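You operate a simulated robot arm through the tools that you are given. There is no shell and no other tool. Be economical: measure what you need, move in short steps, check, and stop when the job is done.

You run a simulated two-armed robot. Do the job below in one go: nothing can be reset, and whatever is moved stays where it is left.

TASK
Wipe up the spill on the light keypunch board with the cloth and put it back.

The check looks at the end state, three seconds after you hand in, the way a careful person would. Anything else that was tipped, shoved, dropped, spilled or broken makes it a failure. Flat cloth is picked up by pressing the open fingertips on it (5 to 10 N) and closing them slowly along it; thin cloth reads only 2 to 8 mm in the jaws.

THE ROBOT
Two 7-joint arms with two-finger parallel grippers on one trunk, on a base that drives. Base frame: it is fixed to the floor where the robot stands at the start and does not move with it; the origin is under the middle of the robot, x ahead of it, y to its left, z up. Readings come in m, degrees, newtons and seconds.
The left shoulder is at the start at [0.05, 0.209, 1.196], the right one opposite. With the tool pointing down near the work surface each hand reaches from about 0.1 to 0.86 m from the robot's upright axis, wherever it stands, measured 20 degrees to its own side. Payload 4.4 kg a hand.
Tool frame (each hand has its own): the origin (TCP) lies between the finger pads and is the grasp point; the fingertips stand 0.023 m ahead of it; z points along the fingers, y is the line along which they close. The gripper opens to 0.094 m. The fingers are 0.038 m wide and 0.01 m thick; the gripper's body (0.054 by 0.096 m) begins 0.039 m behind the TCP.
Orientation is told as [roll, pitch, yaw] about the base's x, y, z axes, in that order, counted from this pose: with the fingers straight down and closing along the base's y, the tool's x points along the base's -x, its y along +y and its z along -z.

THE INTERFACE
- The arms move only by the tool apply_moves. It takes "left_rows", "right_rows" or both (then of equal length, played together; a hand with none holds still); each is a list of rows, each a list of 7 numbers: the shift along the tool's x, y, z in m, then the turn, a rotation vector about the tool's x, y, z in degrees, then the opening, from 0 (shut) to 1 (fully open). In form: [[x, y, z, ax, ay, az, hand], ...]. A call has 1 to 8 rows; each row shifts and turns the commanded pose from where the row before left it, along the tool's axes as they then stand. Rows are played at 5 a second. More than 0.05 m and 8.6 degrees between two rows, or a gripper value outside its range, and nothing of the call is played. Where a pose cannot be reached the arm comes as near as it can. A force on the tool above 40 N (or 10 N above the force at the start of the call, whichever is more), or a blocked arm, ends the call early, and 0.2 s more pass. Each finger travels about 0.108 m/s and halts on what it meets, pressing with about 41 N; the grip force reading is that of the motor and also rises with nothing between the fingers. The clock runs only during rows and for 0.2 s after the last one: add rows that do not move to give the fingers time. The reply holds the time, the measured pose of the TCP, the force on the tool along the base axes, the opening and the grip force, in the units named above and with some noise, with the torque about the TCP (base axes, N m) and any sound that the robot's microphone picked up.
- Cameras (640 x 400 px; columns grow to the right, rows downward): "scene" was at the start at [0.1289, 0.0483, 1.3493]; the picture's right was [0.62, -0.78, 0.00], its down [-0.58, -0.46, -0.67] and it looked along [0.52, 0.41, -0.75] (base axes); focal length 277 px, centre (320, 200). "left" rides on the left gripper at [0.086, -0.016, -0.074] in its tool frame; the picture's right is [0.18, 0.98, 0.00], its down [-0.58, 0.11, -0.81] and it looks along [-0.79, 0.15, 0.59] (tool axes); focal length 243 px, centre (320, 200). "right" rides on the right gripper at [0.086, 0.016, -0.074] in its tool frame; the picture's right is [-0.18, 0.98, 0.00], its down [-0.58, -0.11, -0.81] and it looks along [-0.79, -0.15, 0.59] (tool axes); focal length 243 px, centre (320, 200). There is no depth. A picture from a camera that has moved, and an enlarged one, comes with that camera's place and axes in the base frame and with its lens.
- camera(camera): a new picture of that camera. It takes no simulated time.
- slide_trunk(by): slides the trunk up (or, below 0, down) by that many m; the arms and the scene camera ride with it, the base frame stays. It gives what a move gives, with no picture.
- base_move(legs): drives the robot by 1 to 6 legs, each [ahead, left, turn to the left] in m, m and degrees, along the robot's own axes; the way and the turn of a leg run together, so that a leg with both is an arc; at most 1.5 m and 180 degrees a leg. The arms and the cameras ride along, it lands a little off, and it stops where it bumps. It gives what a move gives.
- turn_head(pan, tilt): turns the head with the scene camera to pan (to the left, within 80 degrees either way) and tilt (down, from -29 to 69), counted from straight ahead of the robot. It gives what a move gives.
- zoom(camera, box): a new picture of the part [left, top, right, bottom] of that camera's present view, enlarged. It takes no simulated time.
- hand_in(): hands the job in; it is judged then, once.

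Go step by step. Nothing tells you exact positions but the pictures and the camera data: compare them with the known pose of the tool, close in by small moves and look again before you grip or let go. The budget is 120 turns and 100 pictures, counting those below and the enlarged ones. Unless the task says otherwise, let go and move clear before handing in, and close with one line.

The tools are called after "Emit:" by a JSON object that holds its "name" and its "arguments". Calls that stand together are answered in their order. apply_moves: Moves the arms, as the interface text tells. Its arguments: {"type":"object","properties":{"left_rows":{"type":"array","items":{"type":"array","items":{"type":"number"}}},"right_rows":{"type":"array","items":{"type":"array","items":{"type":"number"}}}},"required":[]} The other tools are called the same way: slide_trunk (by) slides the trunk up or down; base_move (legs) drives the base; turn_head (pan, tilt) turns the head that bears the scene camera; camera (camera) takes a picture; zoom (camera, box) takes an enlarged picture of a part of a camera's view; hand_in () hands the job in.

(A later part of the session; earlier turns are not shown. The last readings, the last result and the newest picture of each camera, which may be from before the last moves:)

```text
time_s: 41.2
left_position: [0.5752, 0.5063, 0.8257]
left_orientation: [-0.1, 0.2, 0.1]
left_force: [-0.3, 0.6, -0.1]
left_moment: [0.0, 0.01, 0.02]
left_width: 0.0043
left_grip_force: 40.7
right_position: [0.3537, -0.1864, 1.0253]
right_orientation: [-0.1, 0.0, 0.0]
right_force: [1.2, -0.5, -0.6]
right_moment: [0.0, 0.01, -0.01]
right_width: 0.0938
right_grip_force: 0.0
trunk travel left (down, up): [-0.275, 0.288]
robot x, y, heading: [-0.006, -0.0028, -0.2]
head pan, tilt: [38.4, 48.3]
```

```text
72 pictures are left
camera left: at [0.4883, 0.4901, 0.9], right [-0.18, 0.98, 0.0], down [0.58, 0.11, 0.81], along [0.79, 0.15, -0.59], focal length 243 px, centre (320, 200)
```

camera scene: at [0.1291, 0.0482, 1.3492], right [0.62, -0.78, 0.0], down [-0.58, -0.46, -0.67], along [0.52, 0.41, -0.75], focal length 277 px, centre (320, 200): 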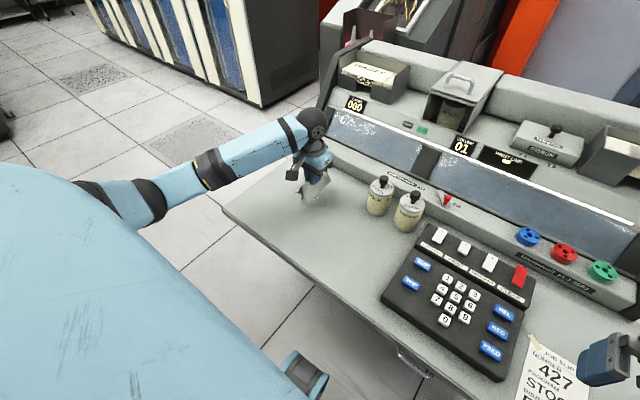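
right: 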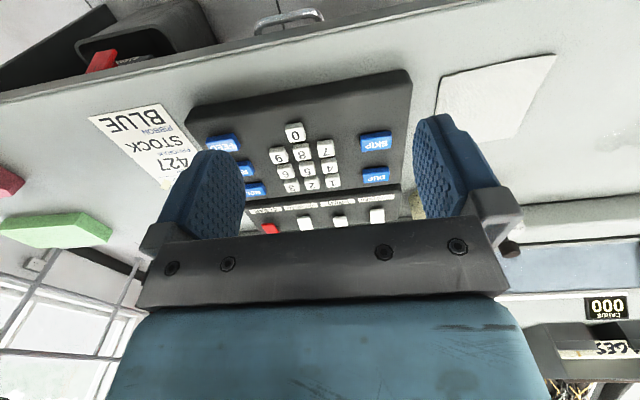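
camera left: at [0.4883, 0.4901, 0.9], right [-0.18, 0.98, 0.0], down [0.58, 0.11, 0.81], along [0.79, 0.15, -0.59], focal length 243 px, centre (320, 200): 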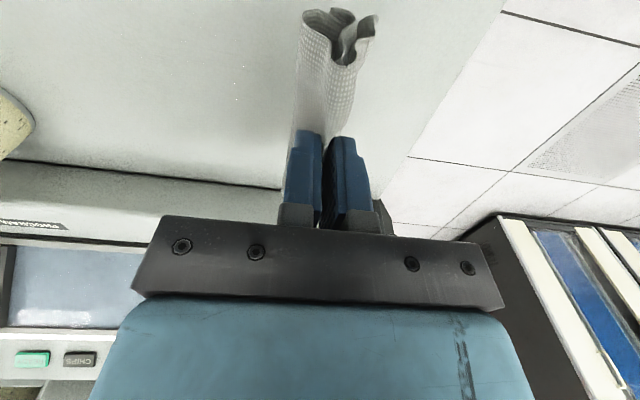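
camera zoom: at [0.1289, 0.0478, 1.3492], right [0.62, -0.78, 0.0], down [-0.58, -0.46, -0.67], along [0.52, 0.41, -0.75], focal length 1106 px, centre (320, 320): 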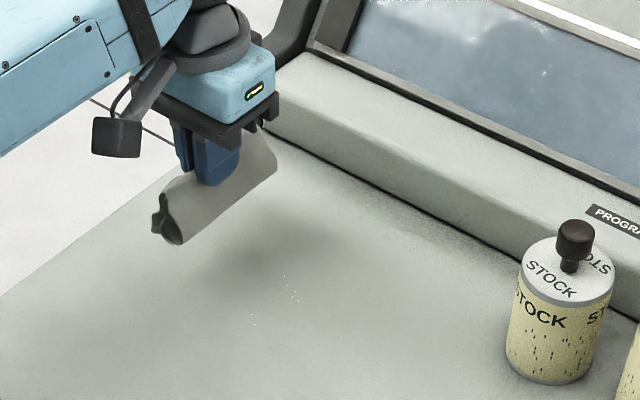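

Only about five specks are left along y ≈ 0.43, x 0.53–0.59. I'll make one last pass there, slightly lighter.

Emit:
{"name": "apply_moves", "arguments": {"left_rows": [[0, -0.03, 0.03, 0, 0, 0, 0], [-0.015, -0.03, 0.03, 0, 0, 0, 0], [0, -0.012, 0.0187, 0, 0, 0, 0], [0.015, 0, 0, 0, 0, 0, 0], [0.015, 0, 0, 0, 0, 0, 0], [0.015, 0, 0, 0, 0, 0, 0], [0.015, 0, 0, 0, 0, 0, 0], [0.012, 0, 0, 0, 0, 0, 0]]}}

Emit:
{"name": "apply_moves", "arguments": {"left_rows": [[0, -0.012, 0, 0, 0, 0, 0], [-0.018, 0, 0, 0, 0, 0, 0], [-0.018, 0, 0, 0, 0, 0, 0], [-0.018, 0, 0, 0, 0, 0, 0], [-0.018, 0, 0, 0, 0, 0, 0], [0, 0.012, 0, 0, 0, 0, 0], [0.018, 0, 0, 0, 0, 0, 0], [0.018, 0, 0, 0, 0, 0, 0]]}}

Emit:
{"name": "apply_moves", "arguments": {"left_rows": [[0.018, 0, 0, 0, 0, 0, 0], [0.015, 0, 0, 0, 0, 0, 0], [0, 0.012, 0, 0, 0, 0, 0], [-0.02, 0, 0, 0, 0, 0, 0], [-0.02, 0, 0, 0, 0, 0, 0], [-0.02, 0.02, -0.02, 0, 0, 0, 0], [0, 0.03, -0.03, 0, 0, 0, 0], [0, 0.02, -0.03, 0, 0, 0, 0]]}}

Emit:
{"name": "zoom", "arguments": {"camera": "scene", "box": [240, 120, 400, 220]}}

Emit:
{"name": "camera", "arguments": {"camera": "left"}}

```text
time_s: 43.0
left_position: [0.5158, 0.4334, 0.7468]
left_orientation: [0.2, -0.1, 0.0]
left_force: [6.0, 1.4, 19.9]
left_moment: [0.18, -0.15, -0.05]
left_width: 0.0045
left_grip_force: 41.3
right_position: [0.3511, -0.1871, 1.0246]
right_orientation: [0.1, -0.1, 0.0]
right_force: [-0.1, -0.3, -0.5]
right_moment: [0.06, 0.0, 0.0]
right_width: 0.0939
right_grip_force: 0.1
trunk travel left (down, up): [-0.275, 0.288]
robot x, y, heading: [-0.001, -0.0004, 0.1]
head pan, tilt: [38.4, 48.3]
```

```text
time_s: 44.8
left_position: [0.5537, 0.4349, 0.7474]
left_orientation: [0.2, -0.1, 0.0]
left_force: [3.7, 0.5, 14.2]
left_moment: [0.12, -0.1, -0.02]
left_width: 0.0045
left_grip_force: 41.0
right_position: [0.3533, -0.1871, 1.0262]
right_orientation: [-0.1, -0.1, 0.1]
right_force: [0.2, 0.4, 1.6]
right_moment: [0.01, 0.04, 0.01]
right_width: 0.0941
right_grip_force: 0.2
trunk travel left (down, up): [-0.275, 0.288]
robot x, y, heading: [-0.0002, -0.0008, -0.0]
head pan, tilt: [38.4, 48.3]
```

```text
time_s: 46.6
left_position: [0.5822, 0.514, 0.8268]
left_orientation: [0.1, 0.0, 0.0]
left_force: [0.0, 0.9, 0.3]
left_moment: [0.04, 0.01, 0.02]
left_width: 0.0045
left_grip_force: 41.1
right_position: [0.3532, -0.1859, 1.0242]
right_orientation: [-0.1, 0.1, 0.0]
right_force: [0.2, -0.2, -0.1]
right_moment: [0.01, 0.0, 0.01]
right_width: 0.0939
right_grip_force: 0.1
trunk travel left (down, up): [-0.275, 0.288]
robot x, y, heading: [0.0009, 0.0013, -0.0]
head pan, tilt: [38.4, 48.3]
```

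```text
4.00 times, centred on (320, 170) of scene
camera zoom: at [0.1288, 0.0482, 1.3492], right [0.62, -0.78, 0.0], down [-0.58, -0.46, -0.67], along [0.52, 0.41, -0.75], focal length 1106 px, centre (320, 320)
```

zoom: 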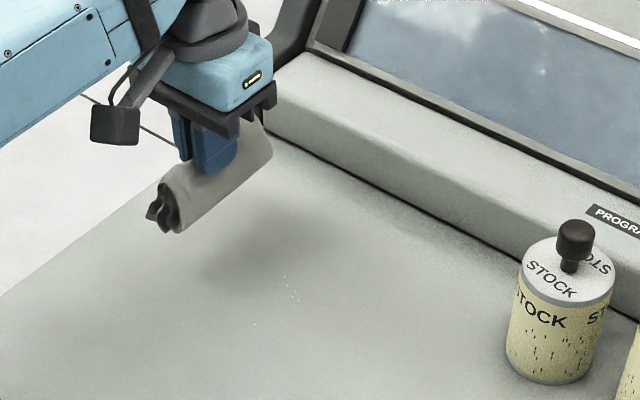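

```text
70 pictures are left
camera left: at [0.4944, 0.4974, 0.9022], right [-0.18, 0.98, 0.0], down [0.58, 0.11, 0.81], along [0.79, 0.15, -0.59], focal length 243 px, centre (320, 200)
```

left: 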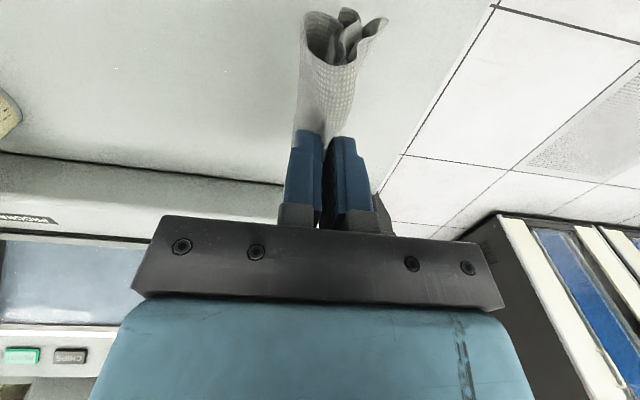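

Almost spotless. I'll zoom in to see whether the remaining dots are real.

Emit:
{"name": "zoom", "arguments": {"camera": "scene", "box": [290, 180, 350, 218]}}

Emit:
{"name": "zoom", "arguments": {"camera": "left", "box": [60, 0, 300, 150]}}

```text
10.53 times, centred on (320, 199) of scene
camera zoom: at [0.1288, 0.0482, 1.3492], right [0.62, -0.78, 0.0], down [-0.58, -0.46, -0.67], along [0.52, 0.41, -0.75], focal length 2911 px, centre (320, 210)
```

zoom: 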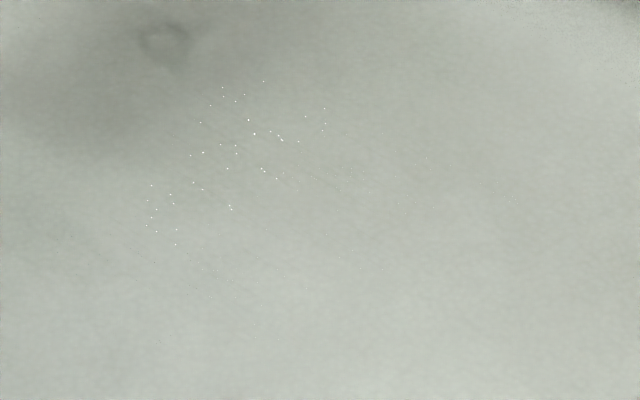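

```text
2.67 times, centred on (180, 75) of left
camera zoom: at [0.4944, 0.4974, 0.9022], right [-0.18, 0.98, 0.0], down [0.58, 0.11, 0.81], along [0.79, 0.15, -0.59], focal length 647 px, centre (693, 533)
```

zoom: 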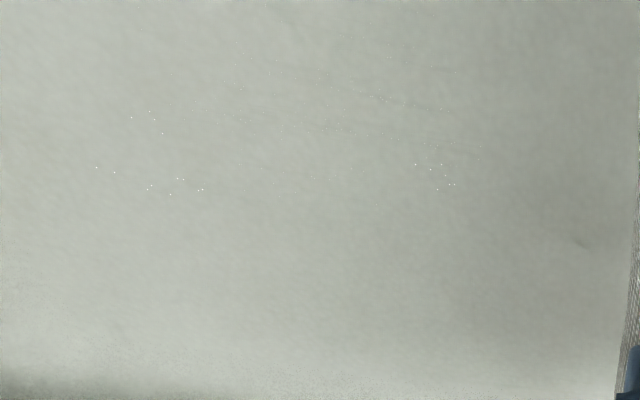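

A very thin residue is left over the whole patch. I'll do one more raster of y strokes at x = 0.59, 0.565, 0.54 and 0.515.

Emit:
{"name": "apply_moves", "arguments": {"left_rows": [[-0.01, -0.02, 0.04, 0, 0, 0, 0], [0, -0.02, 0.04, 0, 0, 0, 0], [0, -0.02, 0, 0, 0, 0, 0], [0, -0.02, 0, 0, 0, 0, 0], [0, -0.02, 0, 0, 0, 0, 0], [0, -0.02, 0, 0, 0, 0, 0], [0, -0.02, 0, 0, 0, 0, 0], [0, -0.02, 0, 0, 0, 0, 0]]}}

Emit:
{"name": "apply_moves", "arguments": {"left_rows": [[0.025, 0, 0, 0, 0, 0, 0], [0, 0.02, 0, 0, 0, 0, 0], [0, 0.02, 0, 0, 0, 0, 0], [0, 0.02, 0, 0, 0, 0, 0], [0, 0.02, 0, 0, 0, 0, 0], [0, 0.02, 0, 0, 0, 0, 0], [0, 0.015, 0, 0, 0, 0, 0], [0.025, 0, 0, 0, 0, 0, 0]]}}

Emit:
{"name": "apply_moves", "arguments": {"left_rows": [[0, -0.02, 0, 0, 0, 0, 0], [0, -0.02, 0, 0, 0, 0, 0], [0, -0.02, 0, 0, 0, 0, 0], [0, -0.02, 0, 0, 0, 0, 0], [0, -0.02, 0, 0, 0, 0, 0], [0, -0.015, 0, 0, 0, 0, 0], [0.025, 0, 0, 0, 0, 0, 0], [0, 0.02, 0, 0, 0, 0, 0]]}}

Emit:
{"name": "apply_moves", "arguments": {"left_rows": [[0, 0.02, 0, 0, 0, 0, 0], [0, 0.02, 0, 0, 0, 0, 0], [0, 0.02, 0, 0, 0, 0, 0], [0, 0.02, 0, 0, 0, 0, 0], [0, 0.02, 0, 0, 0, 0, 0], [0, 0.03, -0.03, 0, 0, 0, 0], [0, 0.03, -0.03, 0, 0, 0, 0], [0, 0, -0.03, 0, 0, 0, 0]]}}

Emit:
{"name": "zoom", "arguments": {"camera": "scene", "box": [260, 160, 356, 220]}}

Emit:
{"name": "camera", "arguments": {"camera": "left"}}

```text
time_s: 48.4
left_position: [0.5908, 0.3563, 0.7476]
left_orientation: [0.0, -0.1, 0.1]
left_force: [1.0, 4.2, 15.4]
left_moment: [0.27, 0.06, 0.01]
left_width: 0.0043
left_grip_force: 40.7
right_position: [0.3527, -0.1861, 1.0253]
right_orientation: [0.1, -0.1, 0.1]
right_force: [-0.1, 0.0, -0.2]
right_moment: [-0.01, 0.02, 0.01]
right_width: 0.094
right_grip_force: 0.1
trunk travel left (down, up): [-0.275, 0.288]
robot x, y, heading: [-0.0009, -0.0001, -0.2]
head pan, tilt: [38.4, 48.3]
```

```text
time_s: 50.2
left_position: [0.541, 0.4722, 0.7465]
left_orientation: [0.0, -0.3, 0.0]
left_force: [3.2, 0.1, 13.2]
left_moment: [0.1, -0.06, -0.02]
left_width: 0.0044
left_grip_force: 41.5
right_position: [0.3527, -0.1872, 1.0256]
right_orientation: [0.1, -0.1, 0.0]
right_force: [0.6, 0.5, 0.6]
right_moment: [-0.02, 0.01, 0.01]
right_width: 0.0942
right_grip_force: 0.0
trunk travel left (down, up): [-0.275, 0.288]
robot x, y, heading: [0.004, -0.0012, -0.3]
head pan, tilt: [38.4, 48.3]
```

```text
time_s: 52.0
left_position: [0.5147, 0.3731, 0.7472]
left_orientation: [0.0, -0.1, -0.1]
left_force: [-0.6, -6.9, 19.6]
left_moment: [-0.03, 0.02, 0.0]
left_width: 0.0043
left_grip_force: 40.7
right_position: [0.3516, -0.1884, 1.0261]
right_orientation: [0.1, -0.1, 0.1]
right_force: [-0.7, -0.2, 0.1]
right_moment: [-0.01, 0.02, -0.01]
right_width: 0.094
right_grip_force: 0.1
trunk travel left (down, up): [-0.275, 0.288]
robot x, y, heading: [-0.0031, 0.0012, 0.1]
head pan, tilt: [38.4, 48.3]
```

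```text
time_s: 53.8
left_position: [0.5135, 0.536, 0.8373]
left_orientation: [0.0, 0.0, 0.1]
left_force: [-0.2, 0.5, 0.3]
left_moment: [0.03, 0.0, 0.0]
left_width: 0.0044
left_grip_force: 41.4
right_position: [0.3519, -0.1871, 1.0249]
right_orientation: [0.0, -0.1, 0.0]
right_force: [-0.9, 0.6, 0.4]
right_moment: [-0.02, -0.02, 0.03]
right_width: 0.094
right_grip_force: 0.1
trunk travel left (down, up): [-0.275, 0.288]
robot x, y, heading: [0.0016, -0.0002, 0.2]
head pan, tilt: [38.4, 48.3]
```

```text
6.67 times, centred on (308, 190) of scene
camera zoom: at [0.1288, 0.0477, 1.3492], right [0.62, -0.78, 0.0], down [-0.58, -0.46, -0.67], along [0.52, 0.41, -0.75], focal length 1844 px, centre (400, 267)
```

zoom: 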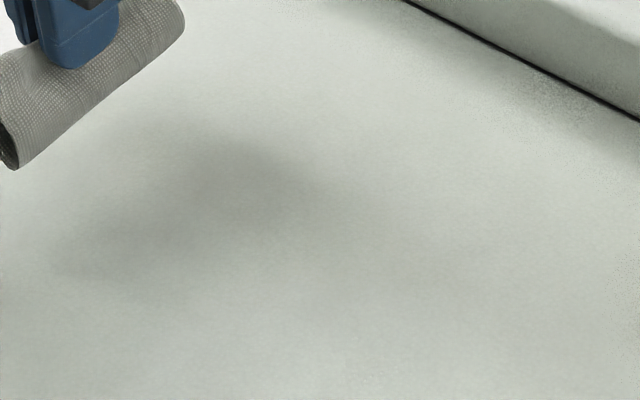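

```text
66 pictures are left
camera left: at [0.4268, 0.5193, 0.9123], right [-0.18, 0.98, 0.0], down [0.58, 0.11, 0.81], along [0.79, 0.15, -0.59], focal length 243 px, centre (320, 200)
```

left: 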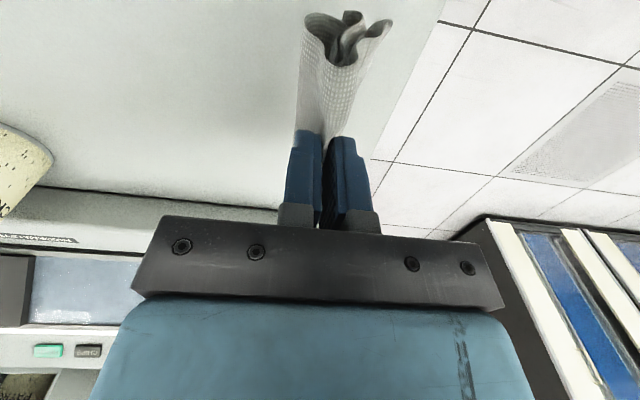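

The board is clean from both views. I'll carry the cloth back to above its original place at (0.477, 0.193).

Emit:
{"name": "apply_moves", "arguments": {"left_rows": [[0.0046, -0.0429, 0, 0, 0, 0, 0], [0.0046, -0.0429, 0, 0, 0, 0, 0], [0.0046, -0.0429, 0, 0, 0, 0, 0], [0.0046, -0.0429, 0, 0, 0, 0, 0], [0.0046, -0.0429, 0, 0, 0, 0, 0], [0.0046, -0.0429, 0, 0, 0, 0, 0], [0.0046, -0.0429, 0, 0, 0, 0, 0], [0.0046, -0.0429, 0, 0, 0, 0, 0]]}}

Emit:
{"name": "apply_moves", "arguments": {"left_rows": [[0, 0, 0.03, 0, 0, 0, 0], [0, 0, 0.025, 0, 0, 0, 0], [0, 0, 0.015, 0, 0, 0, 0], [0, 0, 0.01, 0, 0, 0, 0], [0, 0, 0.006, 0, 0, 0, 0], [0, 0, 0, 0, 0, 0, 0]]}}

Emit:
{"name": "camera", "arguments": {"camera": "left"}}

Emit:
{"name": "zoom", "arguments": {"camera": "scene", "box": [280, 180, 440, 280]}}

```text
time_s: 55.6
left_position: [0.4788, 0.1937, 0.8379]
left_orientation: [0.1, 0.0, 0.1]
left_force: [0.7, 0.0, -0.9]
left_moment: [-0.02, -0.03, 0.0]
left_width: 0.0044
left_grip_force: 40.6
right_position: [0.3524, -0.1886, 1.0251]
right_orientation: [0.0, -0.1, 0.0]
right_force: [-0.1, -0.4, 0.8]
right_moment: [0.01, 0.0, -0.02]
right_width: 0.094
right_grip_force: 0.1
trunk travel left (down, up): [-0.275, 0.288]
robot x, y, heading: [-0.004, -0.0004, -0.2]
head pan, tilt: [38.4, 48.3]
```

```text
time_s: 57.0
left_position: [0.4767, 0.1922, 0.7517]
left_orientation: [-0.1, -0.1, -0.1]
left_force: [-0.3, -1.1, 5.2]
left_moment: [0.03, -0.01, -0.02]
left_width: 0.0042
left_grip_force: 40.8
right_position: [0.3536, -0.1874, 1.0255]
right_orientation: [0.0, 0.0, -0.1]
right_force: [0.4, -0.3, -0.9]
right_moment: [0.03, 0.0, -0.02]
right_width: 0.0943
right_grip_force: 0.1
trunk travel left (down, up): [-0.275, 0.288]
robot x, y, heading: [0.0016, 0.003, 0.1]
head pan, tilt: [38.4, 48.3]
```

```text
65 pictures are left
camera left: at [0.3899, 0.1759, 0.8269], right [-0.18, 0.98, 0.0], down [0.58, 0.11, 0.81], along [0.79, 0.15, -0.59], focal length 243 px, centre (320, 200)
```

left: 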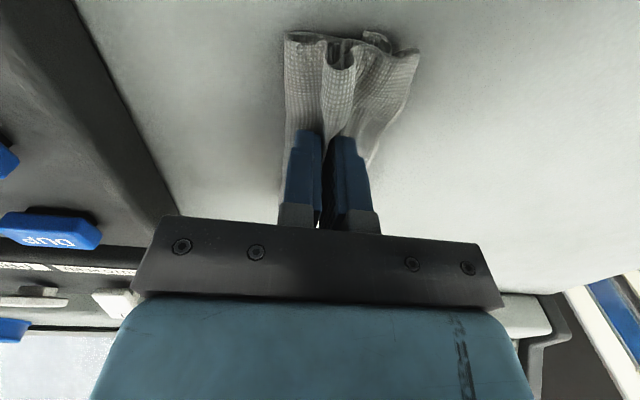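

```text
4.00 times, centred on (360, 230) of scene
camera zoom: at [0.1286, 0.048, 1.3494], right [0.62, -0.78, 0.0], down [-0.58, -0.46, -0.67], along [0.52, 0.41, -0.75], focal length 1106 px, centre (160, 80)
```

zoom: 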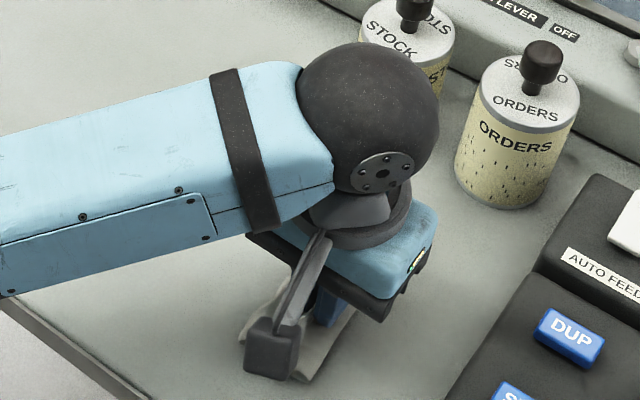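

The flaps are bunched beneath. I'll keep light pressure and open the fingers slowly so they drag the cloth outward and flatten the fold.

Emit:
{"name": "apply_moves", "arguments": {"left_rows": [[0, 0, 0.001, 0, 0, 0, 0.03], [0, 0, 0.0005, 0, 0, 0, 0.08], [0, 0, 0.0005, 0, 0, 0, 0.14], [0, 0, 0.0005, 0, 0, 0, 0.2], [0, 0, 0.0005, 0, 0, 0, 0.26], [0, 0, 0.0005, 0, 0, 0, 0.32], [0, 0, 0, 0, 0, 0, 0.38], [0, 0, 0, 0, 0, 0, 0.44]]}}

Emit:
{"name": "camera", "arguments": {"camera": "left"}}

```text
time_s: 58.8
left_position: [0.4777, 0.1922, 0.7477]
left_orientation: [0.0, 0.0, 0.0]
left_force: [0.4, -2.0, 9.6]
left_moment: [0.17, -0.01, -0.02]
left_width: 0.0403
left_grip_force: 0.2
right_position: [0.3523, -0.1878, 1.026]
right_orientation: [0.0, 0.0, 0.0]
right_force: [0.2, 0.6, 0.5]
right_moment: [0.0, -0.02, 0.0]
right_width: 0.0938
right_grip_force: 0.1
trunk travel left (down, up): [-0.275, 0.288]
robot x, y, heading: [-0.0015, -0.0003, 0.2]
head pan, tilt: [38.4, 48.3]
```

```text
63 pictures are left
camera left: at [0.3912, 0.1756, 0.8226], right [-0.18, 0.98, 0.0], down [0.58, 0.11, 0.81], along [0.79, 0.15, -0.59], focal length 243 px, centre (320, 200)
```

left: 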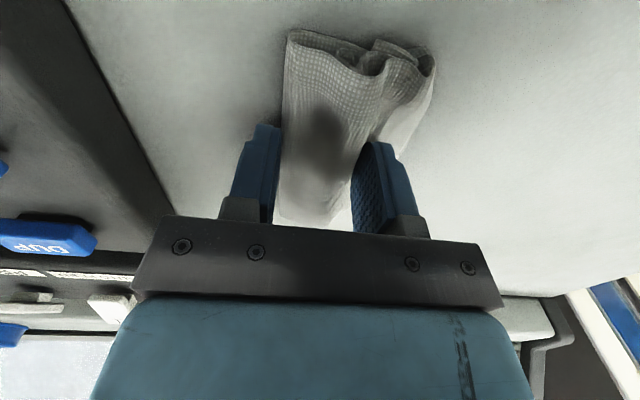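

The -y flap is folded under. I'll lift the hand clear to inspect how it lies.

Emit:
{"name": "apply_moves", "arguments": {"left_rows": [[0, 0, -0.01, 0, 0, 0, 0.5], [0, 0, -0.03, 0, 0, 0, 0.6], [0, 0, -0.04, 0, 0, 0, 0.6], [0.04, 0.03, 0, 0, 0, 0, 0.6], [0.03, 0.04, 0, 0, 0, 0, 0.6], [0.03, 0.04, 0, 0, 0, 0, 0.6], [0, 0.045, 0, 0, 0, 0, 0.6]]}}

Emit:
{"name": "zoom", "arguments": {"camera": "scene", "box": [300, 200, 428, 280]}}

Emit:
{"name": "camera", "arguments": {"camera": "left"}}

```text
time_s: 60.4
left_position: [0.3789, 0.3501, 0.826]
left_orientation: [-0.1, 0.0, -0.1]
left_force: [0.3, 0.2, -0.3]
left_moment: [0.01, 0.0, -0.02]
left_width: 0.0567
left_grip_force: 0.0
right_position: [0.3526, -0.1871, 1.0252]
right_orientation: [0.1, 0.0, 0.0]
right_force: [0.9, 0.3, -0.3]
right_moment: [0.01, 0.0, 0.01]
right_width: 0.0942
right_grip_force: 0.1
trunk travel left (down, up): [-0.275, 0.288]
robot x, y, heading: [-0.0029, -0.0037, 0.0]
head pan, tilt: [38.4, 48.3]
```

```text
5.00 times, centred on (364, 240) of scene
camera zoom: at [0.1293, 0.0487, 1.3492], right [0.62, -0.78, 0.0], down [-0.58, -0.46, -0.67], along [0.52, 0.41, -0.75], focal length 1383 px, centre (100, 0)
```

zoom: 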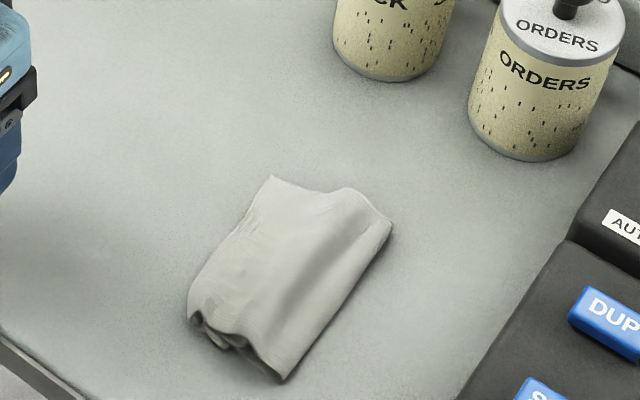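

```text
61 pictures are left
camera left: at [0.2921, 0.3332, 0.9014], right [-0.18, 0.98, 0.0], down [0.58, 0.11, 0.81], along [0.79, 0.15, -0.59], focal length 243 px, centre (320, 200)
```

left: 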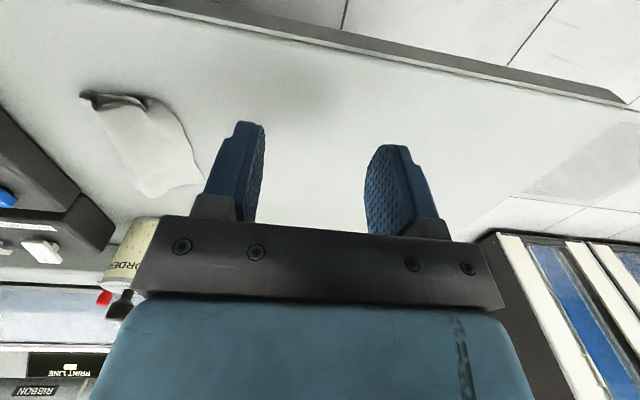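

The wiped cloth is back in its spot, but its sides are tucked under. I'll look closer to decide how to lay it out flat.

Emit:
{"name": "zoom", "arguments": {"camera": "scene", "box": [328, 228, 392, 280]}}

Emit:
{"name": "zoom", "arguments": {"camera": "left", "box": [60, 70, 220, 210]}}

```text
7.69 times, centred on (360, 254) of scene
camera zoom: at [0.1293, 0.0487, 1.3492], right [0.62, -0.78, 0.0], down [-0.58, -0.46, -0.67], along [0.52, 0.41, -0.75], focal length 2128 px, centre (12, -215)
```

zoom: 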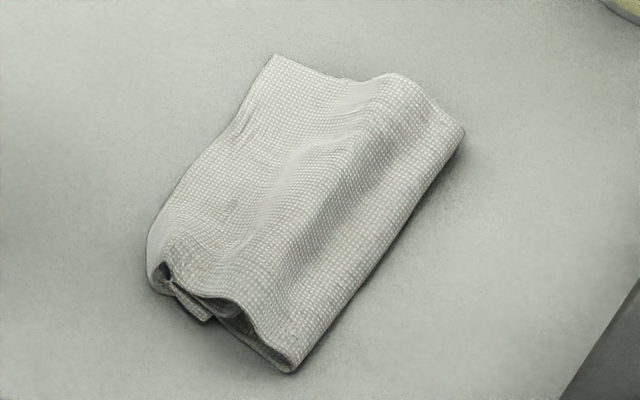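

```text
2.86 times, centred on (140, 140) of left
camera zoom: at [0.2921, 0.3332, 0.9014], right [-0.18, 0.98, 0.0], down [0.58, 0.11, 0.81], along [0.79, 0.15, -0.59], focal length 693 px, centre (834, 371)
```

zoom: 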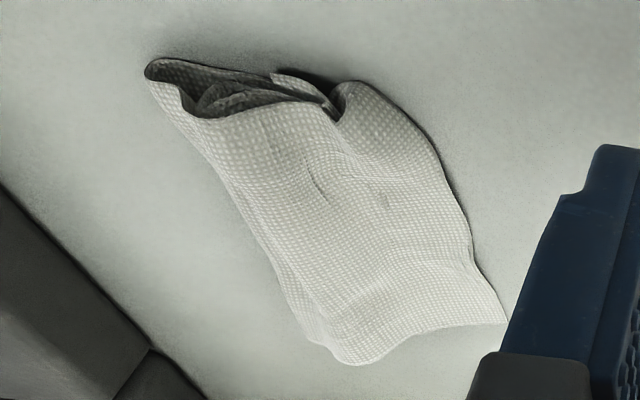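

The -y third is tucked under, while the +y edge is mostly out. I'll pinch along the +y edge near (0.478, 0.222), lift so the sheet hangs free, and lay it out while moving towards +y.

Emit:
{"name": "apply_moves", "arguments": {"left_rows": [[-0.025, -0.032, 0, 0, 0, 0, 0.4], [-0.025, -0.032, 0, 0, 0, 0, 0.4], [-0.025, -0.032, 0, 0, 0, 0, 0.4], [-0.024, -0.032, 0, 0, 0, 0, 0.4], [0, 0, 0.03, 0, 0, 0, 0.4], [0, 0, 0.03, 0, 0, 0, 0.4], [0, 0, 0.012, 0, 0, 0, 0.4], [0, 0, 0, 0, 0, 0, 0.4]]}}

Emit:
{"name": "camera", "arguments": {"camera": "left"}}

```text
time_s: 62.2
left_position: [0.4762, 0.2191, 0.7526]
left_orientation: [-0.1, 0.0, 0.0]
left_force: [0.4, 0.9, 0.5]
left_moment: [-0.03, -0.03, 0.04]
left_width: 0.0376
left_grip_force: 0.1
right_position: [0.353, -0.1866, 1.0254]
right_orientation: [0.0, 0.0, 0.0]
right_force: [0.0, 0.7, -0.2]
right_moment: [-0.03, -0.02, 0.01]
right_width: 0.0943
right_grip_force: 0.0
trunk travel left (down, up): [-0.275, 0.288]
robot x, y, heading: [0.0015, -0.0019, -0.1]
head pan, tilt: [38.4, 48.3]
```

```text
58 pictures are left
camera left: at [0.3901, 0.2027, 0.8291], right [-0.18, 0.98, 0.0], down [0.58, 0.11, 0.81], along [0.79, 0.15, -0.59], focal length 243 px, centre (320, 200)
```

left: 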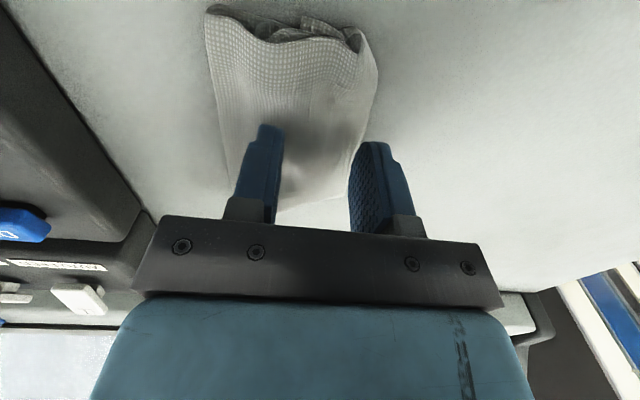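

One finger is over the cloth and the other just beyond the +y edge. I'll press down and close.

Emit:
{"name": "apply_moves", "arguments": {"left_rows": [[0, 0, 0.004, 0, 0, 0, 0.4], [0, 0, 0.002, 0, 0, 0, 0.4], [0, 0, 0, 0, 0, 0, 0.4]]}}

```text
time_s: 63.0
left_position: [0.4782, 0.2198, 0.7487]
left_orientation: [0.0, -0.1, 0.0]
left_force: [-1.3, -2.2, 12.2]
left_moment: [-0.36, -0.02, -0.04]
left_width: 0.0389
left_grip_force: 1.3
right_position: [0.352, -0.1864, 1.0259]
right_orientation: [0.0, -0.1, 0.0]
right_force: [-0.3, -0.1, 0.4]
right_moment: [0.01, 0.0, 0.02]
right_width: 0.0941
right_grip_force: 0.0
trunk travel left (down, up): [-0.275, 0.288]
robot x, y, heading: [-0.0026, -0.0017, 0.0]
head pan, tilt: [38.4, 48.3]
```

Emit:
{"name": "apply_moves", "arguments": {"left_rows": [[0, 0, -0.0003, 0, 0, 0, 0.35], [0, 0, 0, 0, 0, 0, 0.29], [0, 0, 0, 0, 0, 0, 0.23], [0, 0, 0, 0, 0, 0, 0.17], [0, 0, 0, 0, 0, 0, 0.11], [0, 0, 0, 0, 0, 0, 0.05], [0, 0, 0, 0, 0, 0, 0], [0, 0, 0, 0, 0, 0, 0]]}}

Emit:
{"name": "camera", "arguments": {"camera": "left"}}

```text
time_s: 64.8
left_position: [0.4774, 0.2205, 0.7483]
left_orientation: [0.0, 0.0, 0.1]
left_force: [0.1, 2.8, 7.5]
left_moment: [-0.02, 0.0, 0.01]
left_width: 0.0029
left_grip_force: 41.1
right_position: [0.3532, -0.1866, 1.0252]
right_orientation: [0.0, 0.0, 0.0]
right_force: [1.3, -0.7, 0.2]
right_moment: [0.01, -0.02, -0.01]
right_width: 0.0941
right_grip_force: 0.0
trunk travel left (down, up): [-0.275, 0.288]
robot x, y, heading: [-0.0013, 0.002, 0.3]
head pan, tilt: [38.4, 48.3]
```

```text
57 pictures are left
camera left: at [0.3903, 0.2033, 0.8246], right [-0.18, 0.98, 0.0], down [0.58, 0.11, 0.81], along [0.79, 0.15, -0.59], focal length 243 px, centre (320, 200)
```

left: 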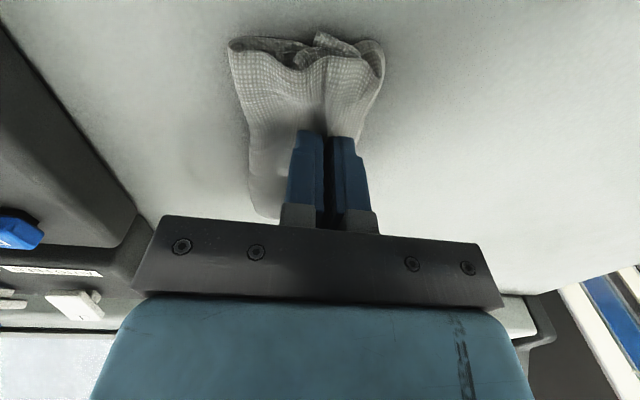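

Gripped at 2.9 mm. I'll lift about 11 cm and see how it hangs.

Emit:
{"name": "apply_moves", "arguments": {"left_rows": [[0, 0, -0.02, 0, 0, 0, 0], [0, 0, -0.03, 0, 0, 0, 0], [0, 0, -0.03, 0, 0, 0, 0], [0, 0, -0.03, 0, 0, 0, 0], [0, 0, 0, 0, 0, 0, 0], [0, 0, 0, 0, 0, 0, 0]]}}

Emit:
{"name": "camera", "arguments": {"camera": "left"}}

Emit:
{"name": "zoom", "arguments": {"camera": "scene", "box": [300, 180, 428, 280]}}

```text
time_s: 66.2
left_position: [0.4765, 0.2219, 0.8588]
left_orientation: [0.0, -0.1, 0.1]
left_force: [1.0, 0.5, -0.1]
left_moment: [0.01, -0.02, 0.03]
left_width: 0.003
left_grip_force: 40.6
right_position: [0.3527, -0.1865, 1.0267]
right_orientation: [-0.1, 0.0, 0.0]
right_force: [-0.3, 0.2, -0.8]
right_moment: [-0.01, 0.03, -0.01]
right_width: 0.0939
right_grip_force: 0.0
trunk travel left (down, up): [-0.275, 0.288]
robot x, y, heading: [0.0025, 0.0008, -0.1]
head pan, tilt: [38.4, 48.3]
```

```text
56 pictures are left
camera left: at [0.3906, 0.2044, 0.9338], right [-0.18, 0.98, 0.0], down [0.58, 0.11, 0.81], along [0.79, 0.15, -0.59], focal length 243 px, centre (320, 200)
```

left: 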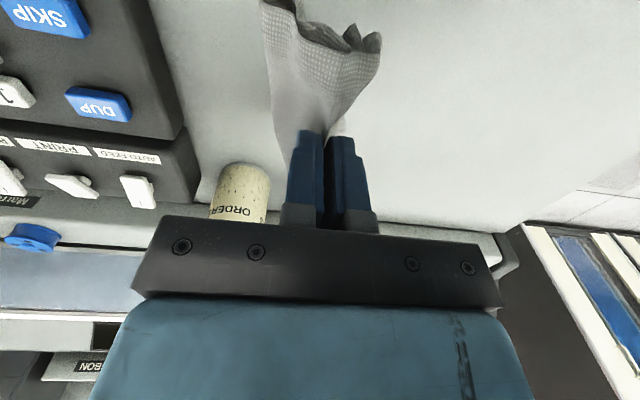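

```text
4.00 times, centred on (364, 230) of scene
camera zoom: at [0.129, 0.0483, 1.3493], right [0.62, -0.78, 0.0], down [-0.58, -0.46, -0.67], along [0.52, 0.41, -0.75], focal length 1106 px, centre (144, 80)
```

zoom: 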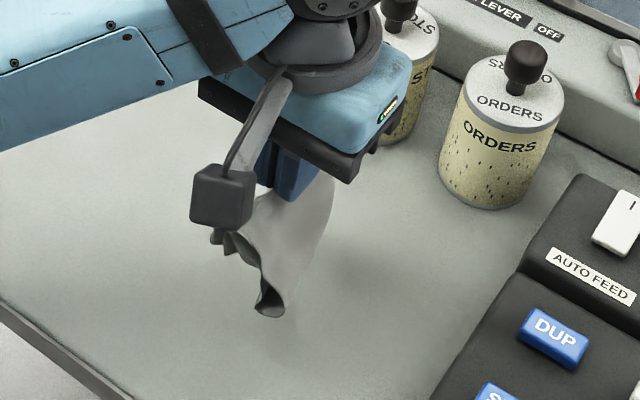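

It hangs mostly to the -y side. I'll move to y ≈ 0.13, lower until the hem touches, then sweep towards +y while descending so it unrolls.

Emit:
{"name": "apply_moves", "arguments": {"left_rows": [[0, -0.03, 0, 0, 0, 0, 0], [0, -0.03, 0, 0, 0, 0, 0], [0, -0.032, 0, 0, 0, 0, 0], [0, 0, -0.01, 0, 0, 0, 0], [0, 0, 0.025, 0, 0, 0, 0], [0, 0, 0.025, 0, 0, 0, 0], [0, 0, 0.015, 0, 0, 0, 0], [0, 0, 0, 0, 0, 0, 0]]}}

Emit:
{"name": "camera", "arguments": {"camera": "left"}}

Emit:
{"name": "zoom", "arguments": {"camera": "scene", "box": [300, 180, 428, 280]}}

```text
time_s: 68.0
left_position: [0.4783, 0.1292, 0.8042]
left_orientation: [0.0, 0.0, 0.0]
left_force: [-0.5, -0.1, 0.2]
left_moment: [-0.01, 0.0, 0.04]
left_width: 0.0029
left_grip_force: 40.8
right_position: [0.3531, -0.1874, 1.0251]
right_orientation: [0.0, 0.0, 0.0]
right_force: [-0.2, -0.2, 0.8]
right_moment: [0.02, 0.04, 0.04]
right_width: 0.0942
right_grip_force: 0.0
trunk travel left (down, up): [-0.275, 0.288]
robot x, y, heading: [0.0022, 0.0051, 0.1]
head pan, tilt: [38.4, 48.3]
```

```text
54 pictures are left
camera left: at [0.3911, 0.112, 0.8796], right [-0.18, 0.98, 0.0], down [0.58, 0.11, 0.81], along [0.79, 0.15, -0.59], focal length 243 px, centre (320, 200)
```

left: 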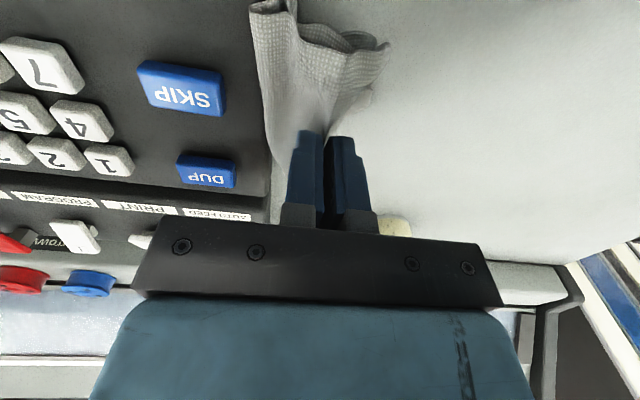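

```text
4.00 times, centred on (364, 230) of scene
camera zoom: at [0.1289, 0.0483, 1.3493], right [0.62, -0.78, 0.0], down [-0.58, -0.46, -0.67], along [0.52, 0.41, -0.75], focal length 1106 px, centre (144, 80)
```

zoom: 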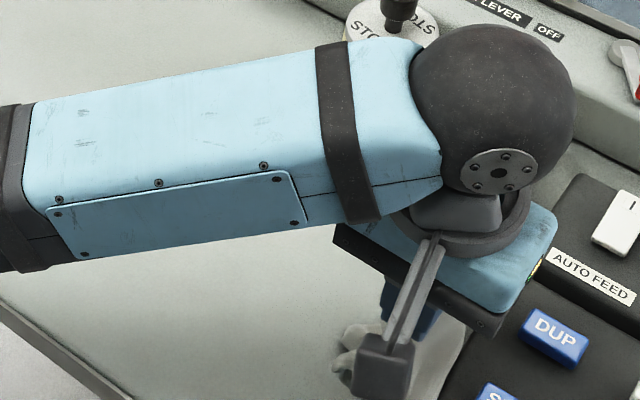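

The hem is next to the keypad, so I'll start the sweep away from it now.

Emit:
{"name": "apply_moves", "arguments": {"left_rows": [[0, 0.02, 0.005, 0, 0, 0, 0], [0, 0.01, 0.015, 0, 0, 0, 0], [0, 0.015, 0.012, 0, 0, 0, 0], [0, 0.018, 0.008, 0, 0, 0, 0], [0, 0.018, 0.006, 0, 0, 0, 0], [0, 0.02, 0.004, 0, 0, 0, 0], [0, 0.005, 0.003, 0, 0, 0, 0], [0, 0, 0, 0, 0, 0, 0]]}}

Emit:
{"name": "camera", "arguments": {"camera": "left"}}

Emit:
{"name": "zoom", "arguments": {"camera": "scene", "box": [300, 180, 428, 280]}}

```text
time_s: 69.8
left_position: [0.4788, 0.2352, 0.7514]
left_orientation: [0.0, -0.1, 0.1]
left_force: [0.4, -0.7, 0.0]
left_moment: [-0.04, 0.04, 0.01]
left_width: 0.0029
left_grip_force: 41.2
right_position: [0.3525, -0.186, 1.0251]
right_orientation: [-0.1, 0.0, -0.1]
right_force: [-0.3, 1.0, -0.8]
right_moment: [0.03, 0.01, 0.0]
right_width: 0.0939
right_grip_force: 0.0
trunk travel left (down, up): [-0.275, 0.288]
robot x, y, heading: [-0.0017, 0.0026, 0.1]
head pan, tilt: [38.4, 48.3]
```

```text
52 pictures are left
camera left: at [0.3911, 0.2179, 0.8277], right [-0.18, 0.98, 0.0], down [0.58, 0.11, 0.81], along [0.79, 0.15, -0.59], focal length 243 px, centre (320, 200)
```

left: 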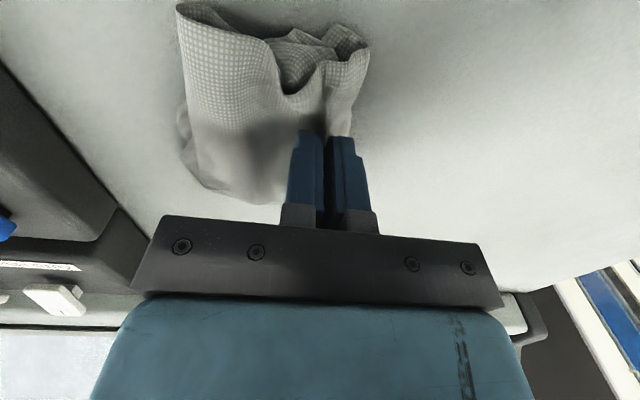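

```text
4.00 times, centred on (364, 230) of scene
camera zoom: at [0.1289, 0.0483, 1.3493], right [0.62, -0.78, 0.0], down [-0.58, -0.46, -0.67], along [0.52, 0.41, -0.75], focal length 1106 px, centre (144, 80)
```

zoom: 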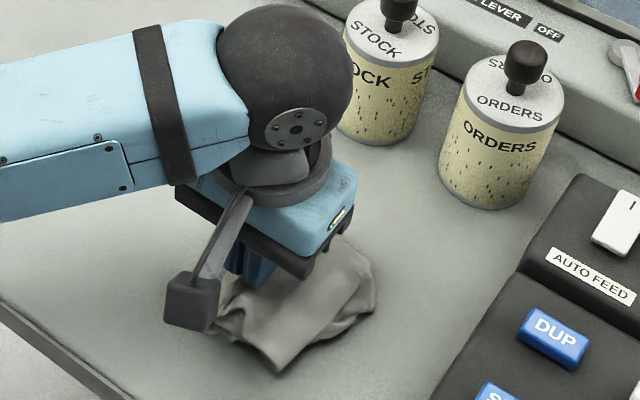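

It's partly unrolled. I'll drag further towards +y at low height so the trailing hem keeps unrolling.

Emit:
{"name": "apply_moves", "arguments": {"left_rows": [[0, 0.02, 0, 0, 0, 0, 0], [0, 0.02, 0, 0, 0, 0, 0], [0, 0.02, 0, 0, 0, 0, 0], [0, 0.02, 0, 0, 0, 0, 0], [0, 0.02, 0, 0, 0, 0, 0], [0, 0, 0, 0, 0, 0, 0]]}}

Emit:
{"name": "camera", "arguments": {"camera": "left"}}

Emit:
{"name": "zoom", "arguments": {"camera": "scene", "box": [280, 160, 408, 260]}}

```text
time_s: 71.2
left_position: [0.4775, 0.3346, 0.7492]
left_orientation: [0.0, 0.0, -0.1]
left_force: [-0.7, -0.2, 0.1]
left_moment: [-0.01, 0.02, 0.01]
left_width: 0.0029
left_grip_force: 40.8
right_position: [0.3531, -0.1872, 1.0246]
right_orientation: [0.0, 0.1, 0.0]
right_force: [-0.9, 0.3, 0.1]
right_moment: [0.0, -0.01, -0.03]
right_width: 0.0941
right_grip_force: 0.1
trunk travel left (down, up): [-0.275, 0.288]
robot x, y, heading: [-0.0012, -0.0015, -0.1]
head pan, tilt: [38.4, 48.3]
```

```text
50 pictures are left
camera left: at [0.3907, 0.3173, 0.8264], right [-0.18, 0.98, 0.0], down [0.58, 0.11, 0.81], along [0.79, 0.15, -0.59], focal length 243 px, centre (320, 200)
```

left: 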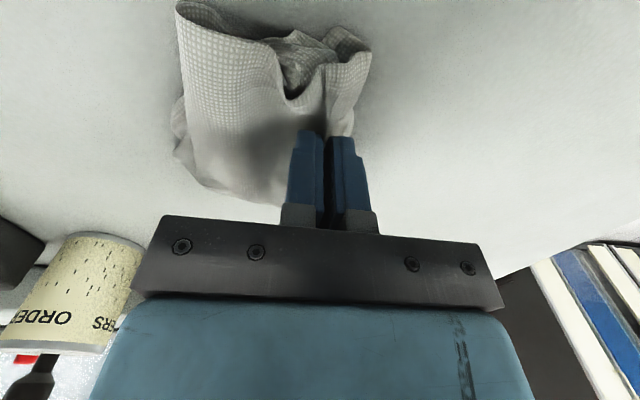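

```text
4.00 times, centred on (344, 210) of scene
camera zoom: at [0.129, 0.048, 1.3493], right [0.62, -0.78, 0.0], down [-0.58, -0.46, -0.67], along [0.52, 0.41, -0.75], focal length 1106 px, centre (224, 160)
```

zoom: 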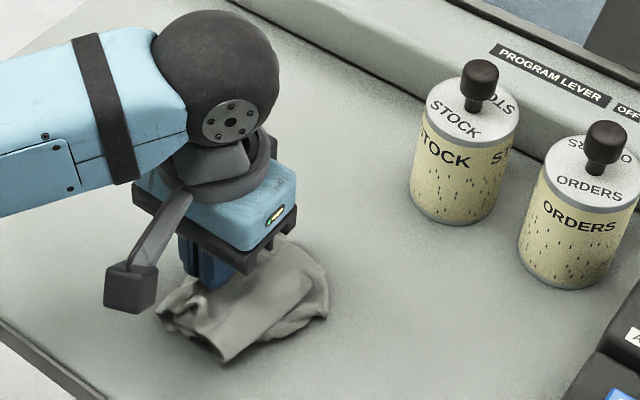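

The -y flap is still tucked. I'll lift it and give it a few shakes in the air to let it fall open.

Emit:
{"name": "apply_moves", "arguments": {"left_rows": [[0, 0, -0.049, 0, 0, 0, 0], [0, 0, -0.049, 0, 0, 0, 0], [0, 0, -0.049, 0, 0, 0, 0], [0, 0, 0.045, 0, 0, 0, 0], [0, 0, -0.049, 0, 0, 0, 0], [0, 0.049, 0, 0, 0, 0, 0], [0, -0.049, 0, 0, 0, 0, 0], [0, 0.049, 0, 0, 0, 0, 0]]}}

Emit:
{"name": "apply_moves", "arguments": {"left_rows": [[0, -0.049, 0, 0, 0, 0, 0], [0, 0, 0.049, 0, 0, 0, 0], [0, 0, -0.049, 0, 0, 0, 0], [0, 0, 0, 0, 0, 0, 0], [0, 0, 0, 0, 0, 0, 0]]}}

Emit:
{"name": "zoom", "arguments": {"camera": "scene", "box": [230, 120, 390, 240]}}

Emit:
{"name": "camera", "arguments": {"camera": "left"}}

```text
time_s: 73.0
left_position: [0.473, 0.387, 0.9022]
left_orientation: [-0.2, -0.1, 0.0]
left_force: [0.1, 0.0, 0.3]
left_moment: [-0.04, -0.02, 0.03]
left_width: 0.0027
left_grip_force: 40.9
right_position: [0.3521, -0.1831, 1.0283]
right_orientation: [-0.1, -0.1, 0.0]
right_force: [-0.4, 0.2, 0.0]
right_moment: [-0.06, -0.03, 0.01]
right_width: 0.094
right_grip_force: 0.0
trunk travel left (down, up): [-0.275, 0.288]
robot x, y, heading: [0.0023, 0.0011, -0.0]
head pan, tilt: [38.4, 48.3]
```

```text
time_s: 74.2
left_position: [0.476, 0.3352, 0.9014]
left_orientation: [0.0, -0.1, 0.0]
left_force: [-0.8, 0.0, 0.6]
left_moment: [-0.04, 0.02, 0.04]
left_width: 0.0031
left_grip_force: 41.7
right_position: [0.3526, -0.187, 1.0243]
right_orientation: [0.0, 0.0, 0.0]
right_force: [0.1, 0.9, 0.4]
right_moment: [0.0, -0.01, 0.01]
right_width: 0.0938
right_grip_force: 0.1
trunk travel left (down, up): [-0.275, 0.288]
robot x, y, heading: [-0.0007, -0.001, -0.0]
head pan, tilt: [38.4, 48.3]
```

```text
3.33 times, centred on (310, 180) of scene
camera zoom: at [0.1289, 0.0478, 1.3493], right [0.62, -0.78, 0.0], down [-0.58, -0.46, -0.67], along [0.52, 0.41, -0.75], focal length 922 px, centre (353, 267)
```

zoom: 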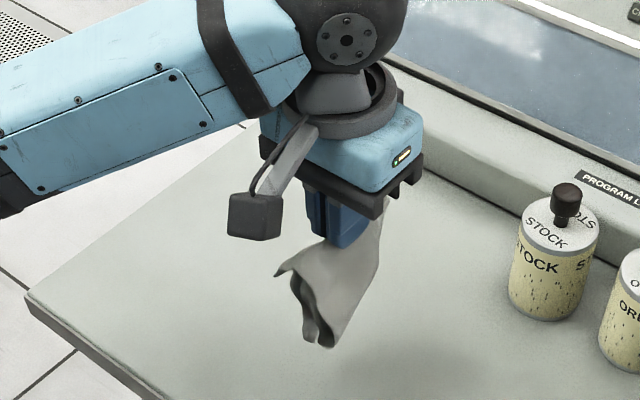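

```text
47 pictures are left
camera left: at [0.3887, 0.3178, 0.9778], right [-0.18, 0.98, 0.0], down [0.58, 0.11, 0.81], along [0.79, 0.15, -0.59], focal length 243 px, centre (320, 200)
```

left: 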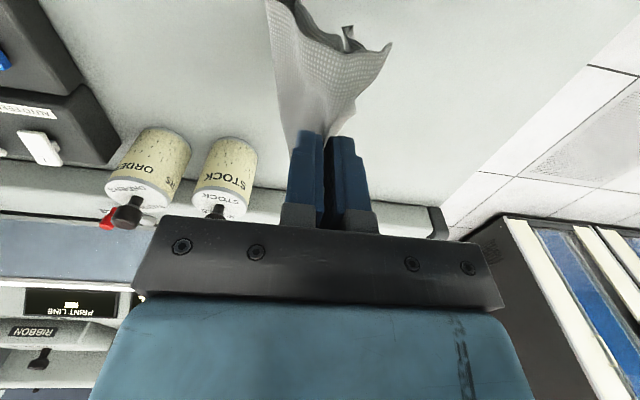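

The cloth now hangs much more like an open sheet. I'll carry it to y ≈ 0.15 and lay it out again, moving towards +y as it lowers.

Emit:
{"name": "apply_moves", "arguments": {"left_rows": [[0, -0.046, 0, 0, 0, 0, 0], [0, -0.046, 0, 0, 0, 0, 0], [0, -0.046, 0, 0, 0, 0, 0], [0, -0.046, 0, 0, 0, 0, 0], [0, 0, 0.03, 0, 0, 0, 0], [0, 0, 0.03, 0, 0, 0, 0], [0, 0, 0.01, 0, 0, 0, 0], [0, 0, 0, 0, 0, 0, 0]]}}

Emit:
{"name": "apply_moves", "arguments": {"left_rows": [[0, 0.01, 0.012, 0, 0, 0, 0], [0, 0.012, 0.012, 0, 0, 0, 0], [0, 0.014, 0.012, 0, 0, 0, 0], [0, 0.014, 0.011, 0, 0, 0, 0], [0, 0.014, 0.01, 0, 0, 0, 0], [0, 0.014, 0.01, 0, 0, 0, 0], [0, 0.007, 0.008, 0, 0, 0, 0], [0, 0, 0.003, 0, 0, 0, 0]]}}

Emit:
{"name": "camera", "arguments": {"camera": "left"}}

Emit:
{"name": "zoom", "arguments": {"camera": "scene", "box": [300, 180, 428, 280]}}

```text
time_s: 76.0
left_position: [0.477, 0.1491, 0.8316]
left_orientation: [0.0, 0.0, 0.0]
left_force: [0.7, -0.9, -0.5]
left_moment: [-0.03, 0.02, -0.03]
left_width: 0.0033
left_grip_force: 40.8
right_position: [0.353, -0.186, 1.0269]
right_orientation: [0.1, 0.1, -0.1]
right_force: [-0.2, 0.3, 0.6]
right_moment: [-0.03, -0.01, 0.01]
right_width: 0.0942
right_grip_force: 0.0
trunk travel left (down, up): [-0.275, 0.288]
robot x, y, heading: [0.0015, 0.0016, -0.2]
head pan, tilt: [38.4, 48.3]
```

```text
time_s: 77.8
left_position: [0.4783, 0.2348, 0.7539]
left_orientation: [0.1, 0.0, 0.1]
left_force: [-0.7, 0.3, 0.4]
left_moment: [-0.01, -0.01, 0.0]
left_width: 0.0028
left_grip_force: 40.8
right_position: [0.3538, -0.1859, 1.0252]
right_orientation: [0.0, 0.1, 0.0]
right_force: [-0.8, 0.0, -0.2]
right_moment: [-0.01, -0.03, 0.01]
right_width: 0.0939
right_grip_force: 0.0
trunk travel left (down, up): [-0.275, 0.288]
robot x, y, heading: [-0.0041, -0.0015, -0.0]
head pan, tilt: [38.4, 48.3]
```

```text
46 pictures are left
camera left: at [0.3904, 0.2185, 0.8293], right [-0.18, 0.98, 0.0], down [0.58, 0.11, 0.81], along [0.79, 0.15, -0.59], focal length 243 px, centre (320, 200)
```

left: 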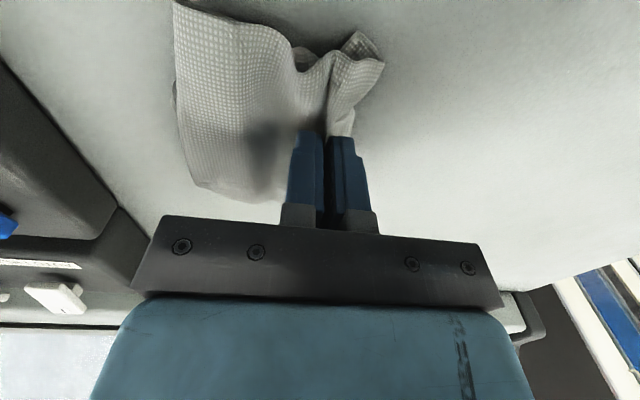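

```text
4.00 times, centred on (364, 230) of scene
camera zoom: at [0.1289, 0.0482, 1.3493], right [0.62, -0.78, 0.0], down [-0.58, -0.46, -0.67], along [0.52, 0.41, -0.75], focal length 1106 px, centre (144, 80)
```

zoom: 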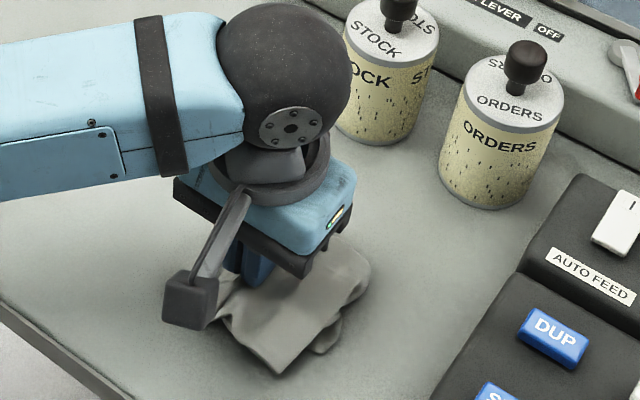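

Much flatter now. I'll press lightly and open the fingers slowly to spread the pinch, then retreat and look.

Emit:
{"name": "apply_moves", "arguments": {"left_rows": [[0, 0, 0.004, 0, 0, 0, 0], [0, 0, 0.001, 0, 0, 0, 0.04], [0, 0, 0.0005, 0, 0, 0, 0.12], [0, 0, 0.0005, 0, 0, 0, 0.2], [0, 0, 0, 0, 0, 0, 0.3], [0, 0, 0, 0, 0, 0, 0.4], [0, 0, 0, 0, 0, 0, 0.5]]}}

Emit:
{"name": "apply_moves", "arguments": {"left_rows": [[0, 0, -0.01, 0, 0, 0, 0.6], [0, 0, -0.03, 0, 0, 0, 0.6], [0, 0, -0.04, 0, 0, 0, 0.6], [0.04, 0.02, 0, 0, 0, 0, 0.6], [0.03, 0.03, 0, 0, 0, 0, 0.6], [0.03, 0.03, 0, 0, 0, 0, 0.6], [0, 0.04, 0, 0, 0, 0, 0.6]]}}

Emit:
{"name": "zoom", "arguments": {"camera": "scene", "box": [328, 228, 392, 280]}}

Emit:
{"name": "zoom", "arguments": {"camera": "left", "box": [60, 70, 220, 210]}}

```text
time_s: 79.4
left_position: [0.4767, 0.2354, 0.7476]
left_orientation: [0.0, 0.0, 0.0]
left_force: [0.5, 0.3, -1.0]
left_moment: [-0.01, -0.01, 0.0]
left_width: 0.0468
left_grip_force: 0.1
right_position: [0.3523, -0.186, 1.0252]
right_orientation: [-0.1, 0.1, 0.0]
right_force: [0.1, -1.1, -0.4]
right_moment: [0.01, 0.0, 0.02]
right_width: 0.0938
right_grip_force: 0.0
trunk travel left (down, up): [-0.275, 0.288]
robot x, y, heading: [0.002, -0.0013, 0.1]
head pan, tilt: [38.4, 48.3]
```

```text
time_s: 81.0
left_position: [0.3761, 0.3561, 0.8285]
left_orientation: [0.0, 0.0, 0.0]
left_force: [0.8, 0.1, 0.4]
left_moment: [0.01, 0.02, -0.01]
left_width: 0.0561
left_grip_force: 0.0
right_position: [0.3531, -0.1866, 1.0239]
right_orientation: [0.0, 0.0, 0.0]
right_force: [-0.3, -0.3, 0.1]
right_moment: [0.02, 0.03, 0.0]
right_width: 0.0941
right_grip_force: 0.1
trunk travel left (down, up): [-0.275, 0.288]
robot x, y, heading: [0.0026, 0.0028, -0.2]
head pan, tilt: [38.4, 48.3]
```

```text
7.69 times, centred on (360, 254) of scene
camera zoom: at [0.1291, 0.0486, 1.3492], right [0.62, -0.78, 0.0], down [-0.58, -0.46, -0.67], along [0.52, 0.41, -0.75], focal length 2128 px, centre (12, -215)
```

zoom: 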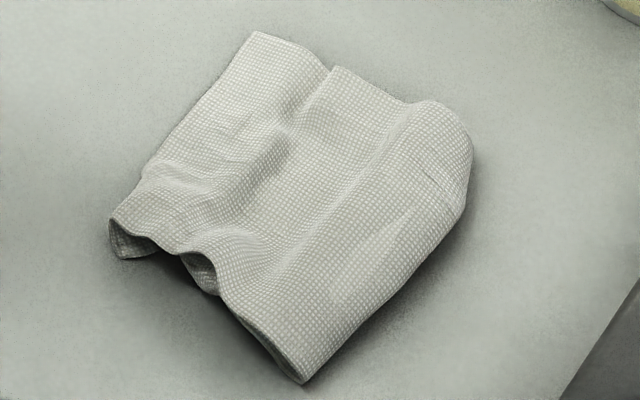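

```text
2.86 times, centred on (140, 140) of left
camera zoom: at [0.2892, 0.3391, 0.9047], right [-0.18, 0.98, 0.0], down [0.58, 0.11, 0.81], along [0.79, 0.15, -0.59], focal length 693 px, centre (834, 371)
```

zoom: 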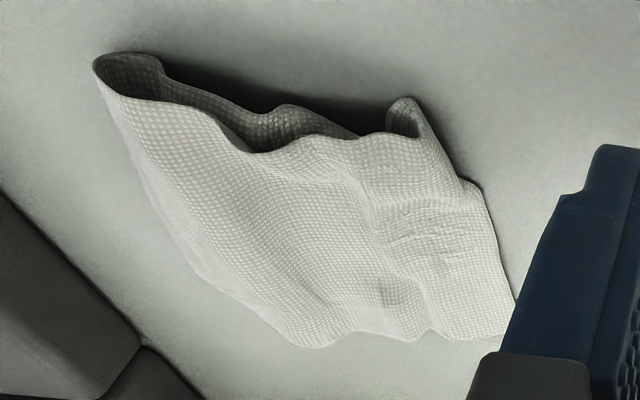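

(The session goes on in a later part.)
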